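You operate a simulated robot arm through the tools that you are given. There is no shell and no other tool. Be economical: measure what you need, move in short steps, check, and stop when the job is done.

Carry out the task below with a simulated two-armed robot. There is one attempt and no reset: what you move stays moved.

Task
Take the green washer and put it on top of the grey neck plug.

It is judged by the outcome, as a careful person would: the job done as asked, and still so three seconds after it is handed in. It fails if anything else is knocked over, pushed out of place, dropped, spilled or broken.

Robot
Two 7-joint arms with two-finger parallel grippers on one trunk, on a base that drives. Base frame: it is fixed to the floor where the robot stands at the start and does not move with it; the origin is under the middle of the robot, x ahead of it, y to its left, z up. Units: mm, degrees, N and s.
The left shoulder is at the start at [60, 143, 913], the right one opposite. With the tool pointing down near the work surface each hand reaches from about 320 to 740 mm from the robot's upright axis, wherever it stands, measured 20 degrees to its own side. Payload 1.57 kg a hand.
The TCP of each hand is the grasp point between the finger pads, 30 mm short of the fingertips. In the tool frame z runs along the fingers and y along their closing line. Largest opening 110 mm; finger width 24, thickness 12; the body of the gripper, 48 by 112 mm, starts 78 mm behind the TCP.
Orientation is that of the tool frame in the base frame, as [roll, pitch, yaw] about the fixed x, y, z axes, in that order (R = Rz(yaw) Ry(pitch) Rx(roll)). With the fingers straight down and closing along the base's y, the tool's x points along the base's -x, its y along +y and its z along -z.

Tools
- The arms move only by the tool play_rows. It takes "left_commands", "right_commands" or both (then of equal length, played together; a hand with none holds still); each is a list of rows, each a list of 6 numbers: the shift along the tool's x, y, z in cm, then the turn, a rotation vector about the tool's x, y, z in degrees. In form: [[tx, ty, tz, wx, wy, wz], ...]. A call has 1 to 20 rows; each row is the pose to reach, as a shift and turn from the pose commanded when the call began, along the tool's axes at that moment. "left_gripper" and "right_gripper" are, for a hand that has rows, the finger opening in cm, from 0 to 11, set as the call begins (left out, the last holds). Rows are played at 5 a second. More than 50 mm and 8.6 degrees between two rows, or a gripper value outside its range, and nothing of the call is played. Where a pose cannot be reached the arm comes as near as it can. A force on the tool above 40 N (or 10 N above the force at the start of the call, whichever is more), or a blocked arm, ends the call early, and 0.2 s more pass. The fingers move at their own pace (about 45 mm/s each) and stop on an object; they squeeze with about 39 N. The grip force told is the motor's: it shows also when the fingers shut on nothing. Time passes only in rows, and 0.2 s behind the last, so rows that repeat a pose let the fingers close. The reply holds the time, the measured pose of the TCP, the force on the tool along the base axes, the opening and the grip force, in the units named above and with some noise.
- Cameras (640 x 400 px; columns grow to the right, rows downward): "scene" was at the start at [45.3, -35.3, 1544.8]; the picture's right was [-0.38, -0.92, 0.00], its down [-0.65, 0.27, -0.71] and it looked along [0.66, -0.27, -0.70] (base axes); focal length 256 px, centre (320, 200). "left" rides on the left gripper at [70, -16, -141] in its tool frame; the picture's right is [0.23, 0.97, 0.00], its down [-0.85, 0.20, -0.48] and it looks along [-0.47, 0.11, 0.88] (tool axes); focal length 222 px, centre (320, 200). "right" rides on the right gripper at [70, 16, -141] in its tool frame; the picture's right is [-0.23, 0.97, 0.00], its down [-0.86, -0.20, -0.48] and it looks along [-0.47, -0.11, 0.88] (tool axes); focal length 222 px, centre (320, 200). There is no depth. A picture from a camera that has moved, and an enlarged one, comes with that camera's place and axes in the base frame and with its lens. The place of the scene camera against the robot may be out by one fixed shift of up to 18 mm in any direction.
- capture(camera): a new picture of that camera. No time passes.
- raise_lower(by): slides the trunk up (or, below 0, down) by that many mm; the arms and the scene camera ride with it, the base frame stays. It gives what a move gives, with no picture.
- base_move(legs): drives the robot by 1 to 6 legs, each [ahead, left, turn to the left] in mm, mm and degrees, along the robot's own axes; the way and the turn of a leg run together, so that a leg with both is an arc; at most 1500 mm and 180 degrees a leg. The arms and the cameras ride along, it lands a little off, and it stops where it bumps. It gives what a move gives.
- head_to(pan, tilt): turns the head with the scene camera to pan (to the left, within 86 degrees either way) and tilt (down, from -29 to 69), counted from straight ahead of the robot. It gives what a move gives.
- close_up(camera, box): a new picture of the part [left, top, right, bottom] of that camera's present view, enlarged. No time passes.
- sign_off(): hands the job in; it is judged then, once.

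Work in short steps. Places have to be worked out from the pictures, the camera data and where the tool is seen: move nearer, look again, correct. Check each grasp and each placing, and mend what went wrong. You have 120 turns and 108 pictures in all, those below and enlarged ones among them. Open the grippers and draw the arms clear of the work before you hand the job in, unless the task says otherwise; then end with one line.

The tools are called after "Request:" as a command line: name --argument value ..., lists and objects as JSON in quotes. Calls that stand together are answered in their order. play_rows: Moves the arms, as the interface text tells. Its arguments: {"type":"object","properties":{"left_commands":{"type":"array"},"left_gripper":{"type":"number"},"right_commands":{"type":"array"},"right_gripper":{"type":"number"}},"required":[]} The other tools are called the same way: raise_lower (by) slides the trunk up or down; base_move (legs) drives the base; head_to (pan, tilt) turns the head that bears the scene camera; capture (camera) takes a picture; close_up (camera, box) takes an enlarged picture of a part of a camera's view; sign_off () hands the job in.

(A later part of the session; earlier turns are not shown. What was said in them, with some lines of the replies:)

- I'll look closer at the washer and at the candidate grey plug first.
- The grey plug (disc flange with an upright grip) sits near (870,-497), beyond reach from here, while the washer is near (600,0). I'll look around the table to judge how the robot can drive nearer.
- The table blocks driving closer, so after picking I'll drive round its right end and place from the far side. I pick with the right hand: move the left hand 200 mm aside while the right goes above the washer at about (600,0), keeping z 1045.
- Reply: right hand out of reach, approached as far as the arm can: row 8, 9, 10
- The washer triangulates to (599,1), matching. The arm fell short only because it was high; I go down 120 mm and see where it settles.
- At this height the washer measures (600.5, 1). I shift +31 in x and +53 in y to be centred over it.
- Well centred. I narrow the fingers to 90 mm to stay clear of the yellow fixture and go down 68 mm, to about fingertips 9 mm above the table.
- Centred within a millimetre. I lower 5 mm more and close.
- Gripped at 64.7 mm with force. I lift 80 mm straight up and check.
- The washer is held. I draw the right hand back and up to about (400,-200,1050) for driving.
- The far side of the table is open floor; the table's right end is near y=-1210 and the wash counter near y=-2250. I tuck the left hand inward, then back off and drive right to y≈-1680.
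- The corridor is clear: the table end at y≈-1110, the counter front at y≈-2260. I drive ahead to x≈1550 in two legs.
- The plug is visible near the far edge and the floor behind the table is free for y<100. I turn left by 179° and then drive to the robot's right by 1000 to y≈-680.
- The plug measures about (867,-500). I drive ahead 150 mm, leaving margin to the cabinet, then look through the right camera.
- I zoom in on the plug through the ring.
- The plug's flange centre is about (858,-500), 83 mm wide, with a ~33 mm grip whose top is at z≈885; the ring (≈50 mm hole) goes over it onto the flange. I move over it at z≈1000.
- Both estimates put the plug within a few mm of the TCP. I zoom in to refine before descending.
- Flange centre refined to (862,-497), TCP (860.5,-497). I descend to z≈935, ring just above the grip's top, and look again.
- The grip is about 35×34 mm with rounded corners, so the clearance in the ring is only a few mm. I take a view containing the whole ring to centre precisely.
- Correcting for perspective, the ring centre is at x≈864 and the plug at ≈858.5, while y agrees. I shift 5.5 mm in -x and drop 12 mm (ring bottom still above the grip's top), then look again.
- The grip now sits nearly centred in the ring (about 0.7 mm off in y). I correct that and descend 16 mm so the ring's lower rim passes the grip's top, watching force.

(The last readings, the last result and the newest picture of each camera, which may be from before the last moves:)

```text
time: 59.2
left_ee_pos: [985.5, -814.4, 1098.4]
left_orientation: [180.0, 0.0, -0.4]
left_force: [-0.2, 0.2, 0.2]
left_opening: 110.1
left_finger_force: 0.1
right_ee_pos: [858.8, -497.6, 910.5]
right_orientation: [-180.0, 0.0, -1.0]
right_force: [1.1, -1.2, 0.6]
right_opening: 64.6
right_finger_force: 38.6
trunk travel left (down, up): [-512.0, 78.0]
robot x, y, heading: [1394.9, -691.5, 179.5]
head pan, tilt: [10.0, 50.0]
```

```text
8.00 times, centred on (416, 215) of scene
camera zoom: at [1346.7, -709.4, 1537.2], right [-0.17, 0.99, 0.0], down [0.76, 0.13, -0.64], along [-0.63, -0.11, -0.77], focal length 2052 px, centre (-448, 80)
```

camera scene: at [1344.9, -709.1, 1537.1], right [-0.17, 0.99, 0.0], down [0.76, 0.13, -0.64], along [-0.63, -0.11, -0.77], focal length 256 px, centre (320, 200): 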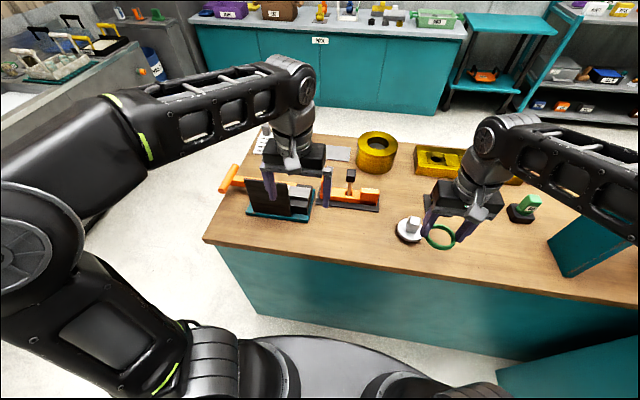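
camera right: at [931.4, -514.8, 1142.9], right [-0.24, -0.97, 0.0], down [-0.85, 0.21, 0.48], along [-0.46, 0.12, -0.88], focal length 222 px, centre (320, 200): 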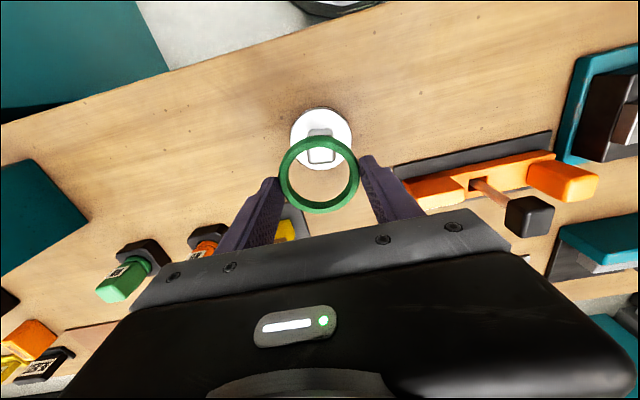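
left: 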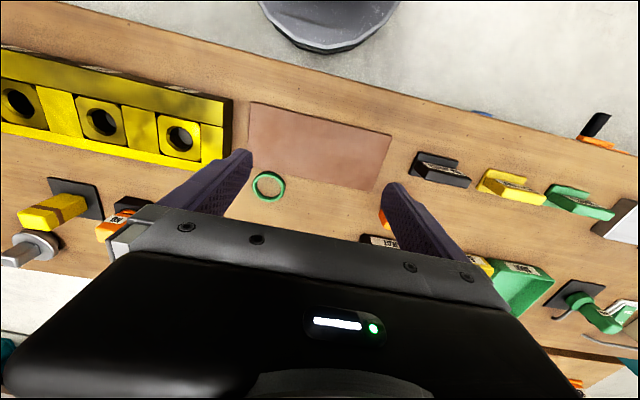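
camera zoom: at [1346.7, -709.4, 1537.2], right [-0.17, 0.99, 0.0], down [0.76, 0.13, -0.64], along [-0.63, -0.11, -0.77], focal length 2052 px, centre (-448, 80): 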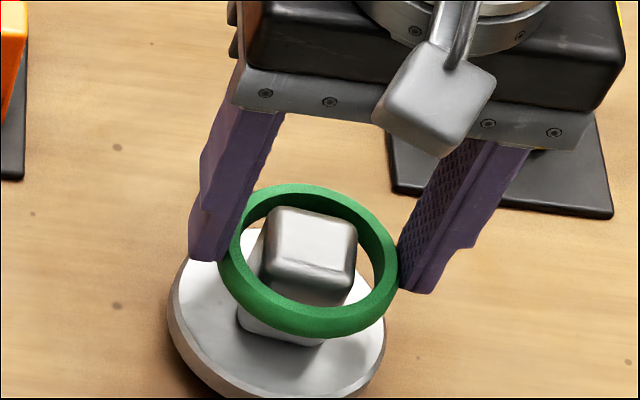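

Ring is slipping over the grip without contact; I correct about 0.8 mm in -y and -x, and continue down 30 mm.

Request:
play_rows --right_commands '[[-0.07, 0.08, 0, 0, 0, 0], [-0.07, 0.08, 0.7, 0, 0, 0], [-0.07, 0.08, 1.4, 0, 0, 0], [-0.07, 0.08, 2.1, 0, 0, 0], [-0.07, 0.08, 3.0, 0, 0, 0], [-0.07, 0.08, 3.0, 0, 0, 0]]'

Request:
close_up --camera "right" --box '[256, 125, 384, 225]'

Request:
close_up --camera "scene" --box '[376, 190, 456, 240]'

```text
time: 60.7
left_ee_pos: [987.4, -813.6, 1099.3]
left_orientation: [180.0, 0.2, -0.4]
left_force: [0.4, -0.1, 0.4]
left_opening: 109.8
left_finger_force: 0.1
right_ee_pos: [855.4, -499.9, 885.4]
right_orientation: [179.8, 0.5, -1.0]
right_force: [8.3, 1.1, 19.9]
right_opening: 64.4
right_finger_force: 39.4
trunk travel left (down, up): [-512.0, 78.0]
robot x, y, heading: [1391.2, -693.3, 179.7]
head pan, tilt: [10.0, 50.0]
stopped in row 6 (right hand): the force on the tool passed its limit (the readings are from after the stop); the commanded pose is now the measured one
```

```text
4.00 times, centred on (320, 175) of right
camera zoom: at [927.6, -515.7, 1026.7], right [-0.24, -0.97, 0.0], down [-0.85, 0.21, 0.49], along [-0.47, 0.11, -0.87], focal length 888 px, centre (320, 300)
```

zoom: 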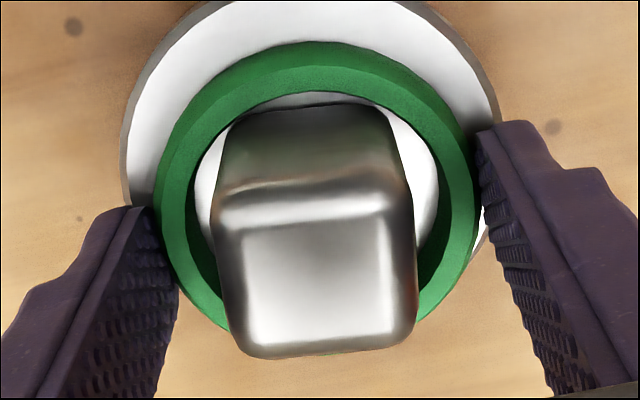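

```text
8.00 times, centred on (416, 215) of scene
camera zoom: at [1349.4, -709.3, 1537.2], right [-0.17, 0.99, 0.0], down [0.75, 0.13, -0.64], along [-0.64, -0.11, -0.76], focal length 2052 px, centre (-448, 80)
```

zoom: 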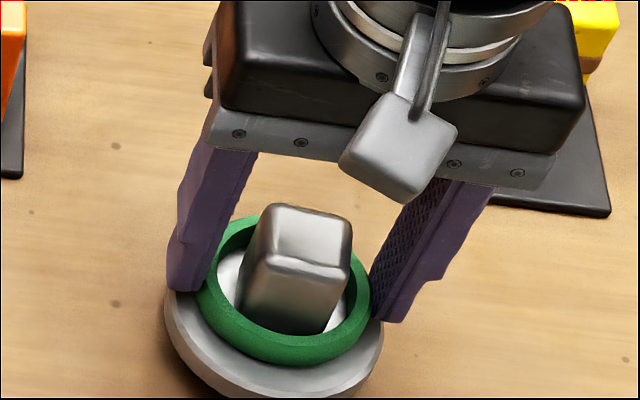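

There's contact at 20 N. I inspect closely whether the ring is on the flange or caught on the grip.

Request:
close_up --camera "scene" --box '[390, 205, 438, 235]'

Request:
close_up --camera "right" --box '[224, 100, 416, 220]'

Request:
close_up --camera "left" --box '[0, 0, 640, 400]'

```text
13.33 times, centred on (414, 220) of scene
camera zoom: at [1349.4, -709.3, 1537.2], right [-0.17, 0.99, 0.0], down [0.75, 0.13, -0.64], along [-0.64, -0.11, -0.76], focal length 3420 px, centre (-933, -67)
```

zoom: 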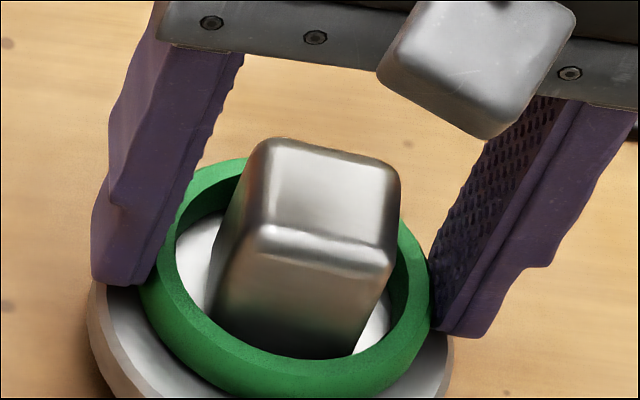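

```text
3.33 times, centred on (320, 160) of right
camera zoom: at [927.6, -515.7, 1026.7], right [-0.24, -0.97, 0.0], down [-0.85, 0.21, 0.49], along [-0.47, 0.11, -0.87], focal length 740 px, centre (320, 333)
```

zoom: 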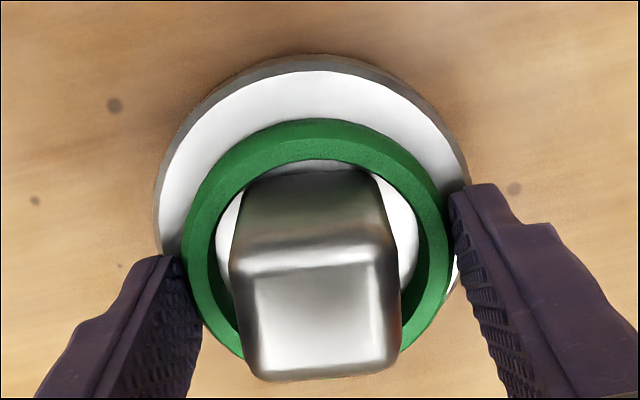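

```text
1.00 times, centred on (320, 200) of left
camera zoom: at [1057.0, -796.5, 1239.7], right [0.22, -0.98, 0.0], down [-0.86, -0.19, 0.48], along [-0.47, -0.1, -0.88], focal length 222 px, centre (320, 200)
```

zoom: 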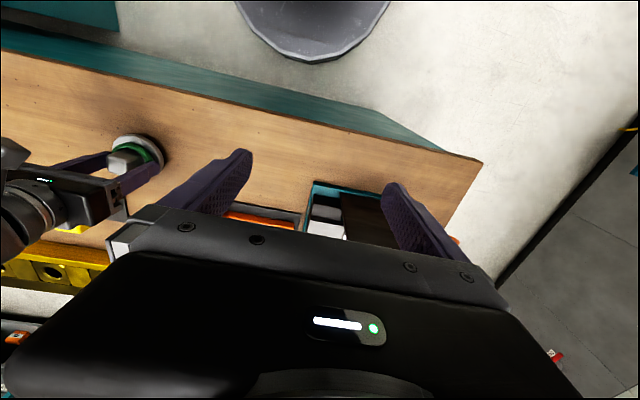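

Flange is likely about 15 mm lower still; the ring's +x inner side touches the grip's +x face (tool pushed +x), so the ring sits ~3 mm too far in -x. I raise 8 mm, shift +3 mm in x and look.

Request:
play_rows --right_commands '[[0, 0, -0.4, 0, 0, 0], [0, 0, -0.8, 0, 0, 0], [0.3, 0, -0.8, 0, 0, 0], [0.3, 0, -0.8, 0, 0, 0]]'

Request:
close_up --camera "right" --box '[240, 110, 400, 210]'

Request:
close_up --camera "scene" --box '[384, 200, 448, 240]'

```text
time: 61.7
left_ee_pos: [985.7, -813.3, 1097.4]
left_orientation: [-179.9, 0.0, -0.4]
left_force: [0.3, 0.4, 0.8]
left_opening: 110.0
left_finger_force: 0.0
right_ee_pos: [856.5, -498.9, 890.6]
right_orientation: [179.9, 0.3, -1.0]
right_force: [0.2, 1.0, -0.8]
right_opening: 64.6
right_finger_force: 38.8
trunk travel left (down, up): [-512.0, 78.0]
robot x, y, heading: [1393.4, -691.5, 179.6]
head pan, tilt: [10.0, 50.0]
```

```text
4.00 times, centred on (320, 160) of right
camera zoom: at [929.1, -516.0, 1032.2], right [-0.24, -0.97, 0.0], down [-0.85, 0.21, 0.48], along [-0.47, 0.12, -0.88], focal length 888 px, centre (320, 360)
```

zoom: 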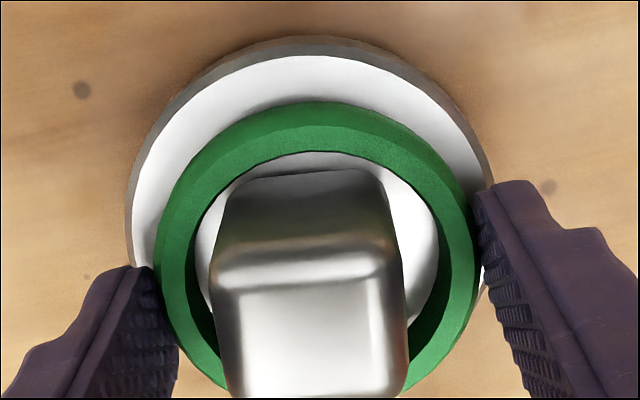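

```text
10.00 times, centred on (416, 220) of scene
camera zoom: at [1346.6, -709.2, 1537.1], right [-0.17, 0.99, 0.0], down [0.76, 0.13, -0.64], along [-0.63, -0.11, -0.77], focal length 2565 px, centre (-640, 0)
```

zoom: 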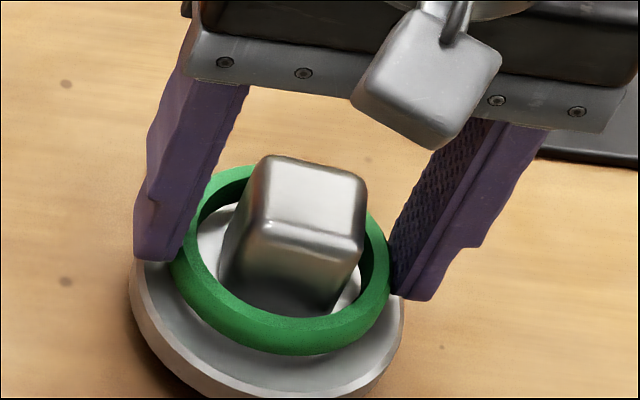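

A clear gap now shows at the +x side and the ring looks centred. I descend in small 2 mm rows.

Request:
play_rows --right_commands '[[0, 0, 0.2, 0, 0, 0], [0, 0, 0.4, 0, 0, 0], [0, 0, 0.6, 0, 0, 0], [0, 0, 0.8, 0, 0, 0], [0, 0, 1.0, 0, 0, 0]]'

Request:
close_up --camera "right" --box '[240, 110, 400, 210]'

```text
time: 62.9
left_ee_pos: [987.7, -814.4, 1100.5]
left_orientation: [180.0, 0.3, -0.5]
left_force: [-0.2, -0.3, 0.2]
left_opening: 109.9
left_finger_force: 0.1
right_ee_pos: [856.1, -499.4, 885.2]
right_orientation: [179.8, 0.8, -1.0]
right_force: [3.6, 2.9, 33.7]
right_opening: 64.6
right_finger_force: 38.9
trunk travel left (down, up): [-512.0, 78.0]
robot x, y, heading: [1395.8, -693.7, 179.3]
head pan, tilt: [10.0, 50.0]
```

```text
4.00 times, centred on (320, 160) of right
camera zoom: at [930.0, -516.1, 1026.1], right [-0.24, -0.97, 0.01], down [-0.84, 0.22, 0.49], along [-0.48, 0.12, -0.87], focal length 888 px, centre (320, 360)
```

zoom: 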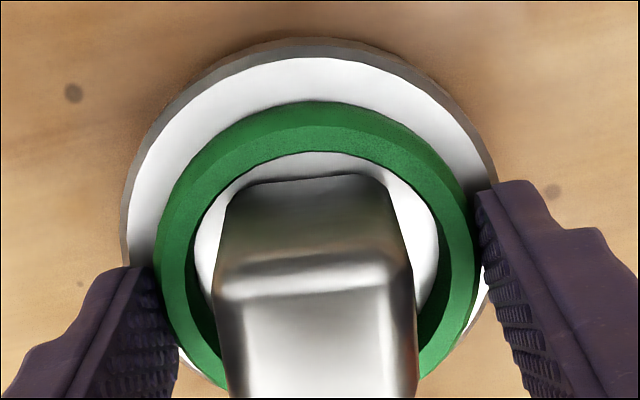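

It stops at the same height (885) with almost purely vertical force, which suggests a flat seat. I check from the left camera's side view.

Request:
close_up --camera "left" --box '[95, 125, 175, 175]'

Request:
close_up --camera "scene" --box '[384, 200, 448, 240]'

```text
8.00 times, centred on (135, 150) of left
camera zoom: at [1057.5, -796.7, 1240.5], right [0.22, -0.98, 0.0], down [-0.86, -0.19, 0.48], along [-0.47, -0.1, -0.88], focal length 1777 px, centre (1800, 600)
```

zoom: 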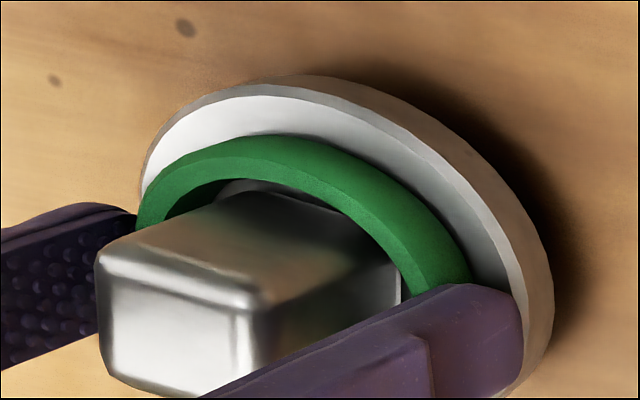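

```text
10.00 times, centred on (416, 220) of scene
camera zoom: at [1350.0, -709.6, 1537.8], right [-0.17, 0.99, 0.0], down [0.75, 0.13, -0.64], along [-0.64, -0.11, -0.76], focal length 2565 px, centre (-640, 0)
```

zoom: 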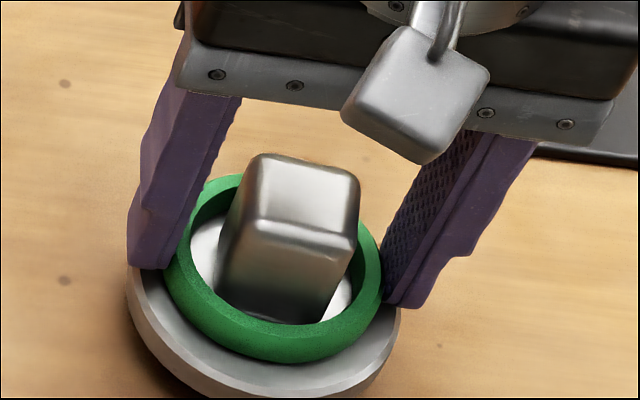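

The side view shows the ring around the grip, right at the flange level. I relieve the pressure by raising the command 5 mm, check the force, then release.

Request:
play_rows --right_commands '[[0, 0, -0.3, 0, 0, 0], [0, 0, -0.5, 0, 0, 0], [0, 0, -0.5, 0, 0, 0]]'

Request:
close_up --camera "left" --box '[95, 125, 175, 175]'

```text
time: 63.7
left_ee_pos: [984.5, -813.1, 1098.8]
left_orientation: [179.9, 0.1, -0.5]
left_force: [0.1, -0.2, 0.2]
left_opening: 109.9
left_finger_force: 0.1
right_ee_pos: [856.5, -500.4, 884.9]
right_orientation: [179.9, 0.4, -1.0]
right_force: [-3.6, 1.9, 14.0]
right_opening: 64.7
right_finger_force: 38.6
trunk travel left (down, up): [-512.0, 78.0]
robot x, y, heading: [1393.6, -689.6, 179.5]
head pan, tilt: [10.0, 50.0]
```

```text
8.00 times, centred on (135, 150) of left
camera zoom: at [1055.3, -796.6, 1239.2], right [0.22, -0.98, 0.0], down [-0.86, -0.19, 0.48], along [-0.47, -0.1, -0.88], focal length 1777 px, centre (1800, 600)
```

zoom: 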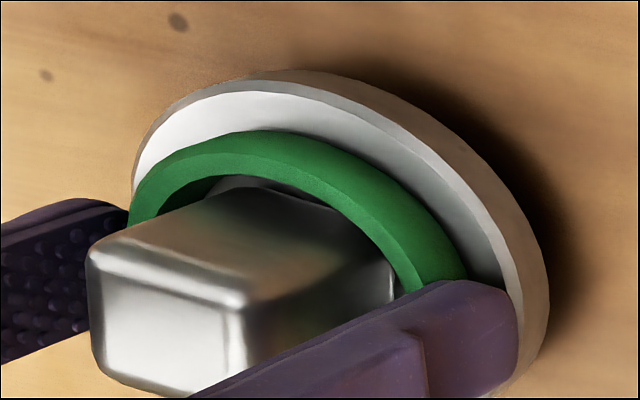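

Still 14 N of seat load at unchanged height; I raise the command 2.5 mm more, then open to 75 mm.

Request:
play_rows --right_commands '[[0, 0, -0.25, 0, 0, 0], [0, 0, -0.25, 0, 0, 0]]'

Request:
play_rows --right_commands '[[0, 0, 0, 0, 0, 0], [0, 0, 0, 0, 0, 0], [0, 0, 0, 0, 0, 0]]' --right_gripper 7.5

Request:
close_up --camera "left" --box '[95, 125, 175, 175]'

Request:
close_up --camera "right" --box '[240, 110, 400, 210]'

```text
time: 64.3
left_ee_pos: [984.8, -812.4, 1099.8]
left_orientation: [-180.0, 0.1, -0.5]
left_force: [-0.4, 0.1, 0.3]
left_opening: 110.1
left_finger_force: 0.0
right_ee_pos: [857.5, -499.5, 885.5]
right_orientation: [179.9, 0.2, -1.0]
right_force: [-0.3, 0.2, -0.5]
right_opening: 64.6
right_finger_force: 38.7
trunk travel left (down, up): [-512.0, 78.0]
robot x, y, heading: [1393.3, -694.8, 179.5]
head pan, tilt: [10.0, 50.0]
```

```text
time: 65.1
left_ee_pos: [985.2, -812.9, 1098.2]
left_orientation: [180.0, 0.0, -0.4]
left_force: [0.7, -0.1, 0.2]
left_opening: 110.3
left_finger_force: 0.0
right_ee_pos: [857.0, -498.7, 887.6]
right_orientation: [179.9, 0.4, -1.0]
right_force: [-0.5, 0.3, -1.1]
right_opening: 75.0
right_finger_force: 0.0
trunk travel left (down, up): [-512.0, 78.0]
robot x, y, heading: [1393.6, -693.2, 179.5]
head pan, tilt: [10.0, 50.0]
```

```text
8.00 times, centred on (135, 150) of left
camera zoom: at [1054.9, -796.4, 1239.1], right [0.22, -0.98, 0.0], down [-0.86, -0.19, 0.48], along [-0.47, -0.1, -0.88], focal length 1777 px, centre (1800, 600)
```

zoom: 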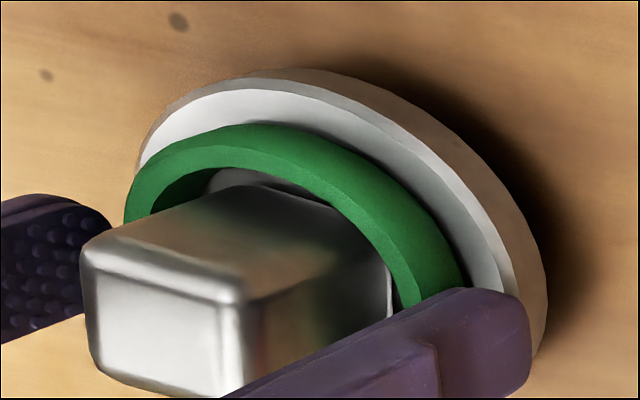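

```text
4.00 times, centred on (320, 160) of right
camera zoom: at [928.7, -515.3, 1029.0], right [-0.24, -0.97, 0.0], down [-0.85, 0.21, 0.48], along [-0.47, 0.12, -0.88], focal length 888 px, centre (320, 360)
```

zoom: 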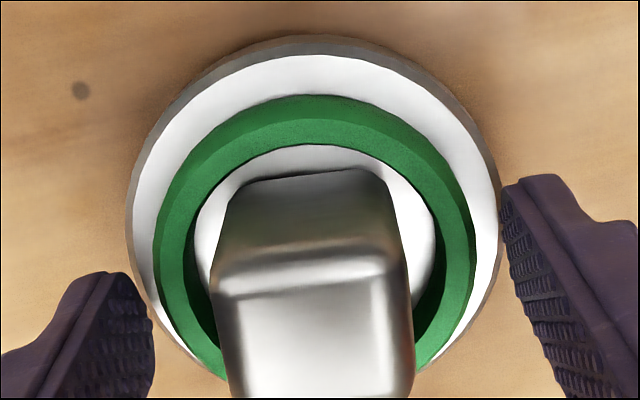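

The ring stayed level on the flange around the grip. I open to 90 mm and withdraw straight up, then back.

Request:
play_rows --right_commands '[[0, 0, -0.5, 0, 0, 0], [0, 0, -2, 0, 0, 0], [0, 0, -5, 0, 0, 0], [0, 0, -9, 0, 0, 0], [0, 0, -13, 0, 0, 0], [3, 0, -16, 0, 0, 0], [7, 0, -16, 0, 0, 0], [11, 0, -16, 0, 0, 0], [13, 0, -16, 0, 0, 0]]' --right_gripper 9

Request:
close_up --camera "right" --box '[240, 140, 400, 240]'

Request:
capture --camera "scene"

Request:
close_up --camera "scene" --box '[360, 180, 456, 240]'

```text
time: 67.1
left_ee_pos: [985.2, -812.5, 1098.1]
left_orientation: [180.0, 0.0, -0.4]
left_force: [-0.9, -0.7, 0.7]
left_opening: 109.9
left_finger_force: 0.1
right_ee_pos: [987.0, -499.9, 1045.4]
right_orientation: [180.0, 0.5, -1.1]
right_force: [0.1, -0.2, 0.2]
right_opening: 89.9
right_finger_force: 0.1
trunk travel left (down, up): [-512.0, 78.0]
robot x, y, heading: [1395.0, -690.1, 179.5]
head pan, tilt: [10.0, 50.0]
```

```text
4.00 times, centred on (320, 190) of right
camera zoom: at [1058.9, -516.9, 1187.5], right [-0.24, -0.97, 0.0], down [-0.85, 0.22, 0.48], along [-0.47, 0.12, -0.88], focal length 888 px, centre (320, 240)
```

zoom: 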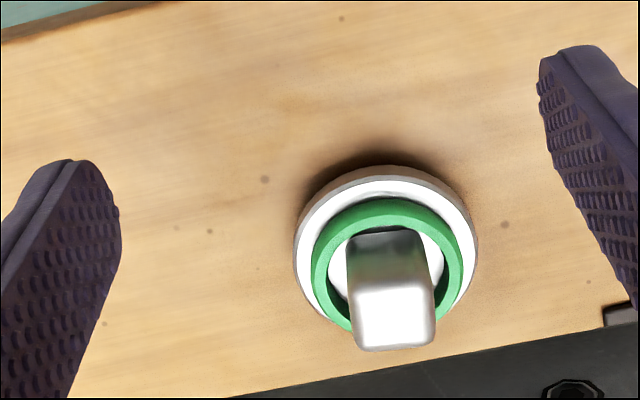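

```text
56 pictures are left
camera scene: at [1346.9, -709.1, 1537.2], right [-0.17, 0.99, 0.0], down [0.76, 0.13, -0.64], along [-0.63, -0.11, -0.77], focal length 256 px, centre (320, 200)
```

scene: 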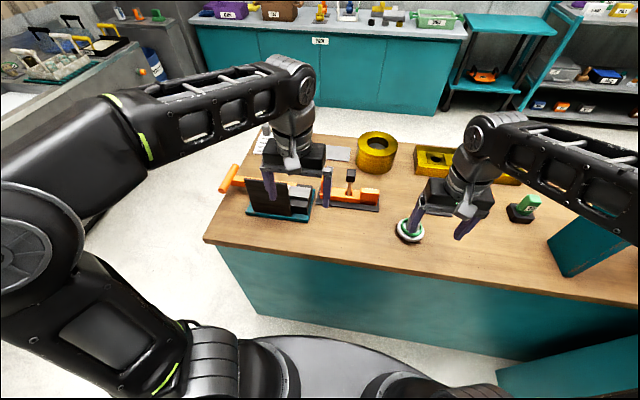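

```text
6.67 times, centred on (408, 210) of scene
camera zoom: at [1346.9, -709.1, 1537.2], right [-0.17, 0.99, 0.0], down [0.76, 0.13, -0.64], along [-0.63, -0.11, -0.77], focal length 1710 px, centre (-267, 133)
```

zoom: 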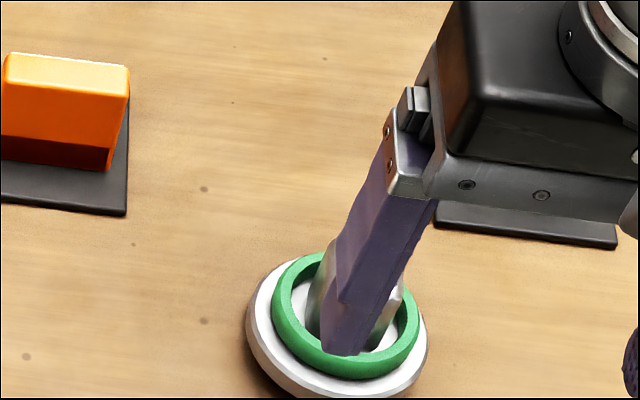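

The ring lies flat on the plug's flange around the grip and nothing else moved. I back the robot off 200 mm so both arms are clear.

Request:
base_move --legs '[[-200, 0, 0]]'

Request:
capture --camera "scene"

```text
time: 68.7
left_ee_pos: [1186.8, -814.7, 1099.0]
left_orientation: [180.0, 0.1, -0.4]
left_force: [1.0, -0.4, -0.2]
left_opening: 110.1
left_finger_force: 0.0
right_ee_pos: [1189.6, -501.0, 1046.0]
right_orientation: [-180.0, 0.3, -1.2]
right_force: [0.8, 0.0, 0.5]
right_opening: 90.0
right_finger_force: 0.0
trunk travel left (down, up): [-512.0, 78.0]
robot x, y, heading: [1590.8, -690.0, 179.5]
head pan, tilt: [10.0, 50.0]
```

```text
54 pictures are left
camera scene: at [1549.0, -710.8, 1537.2], right [-0.17, 0.99, 0.0], down [0.75, 0.13, -0.64], along [-0.63, -0.11, -0.77], focal length 256 px, centre (320, 200)
```

scene: 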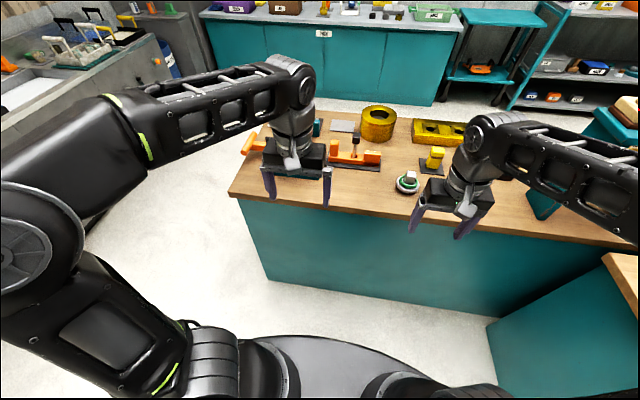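

The washer is on the plug, both hands are open and clear, and nothing else has moved, so I hand it in.

Request:
sign_off

```text
The job is handed in.
```

The green washer is resting flat on the grey neck plug's flange, around its grip; both grippers are open and clear, and nothing else looks disturbed in the last picture.
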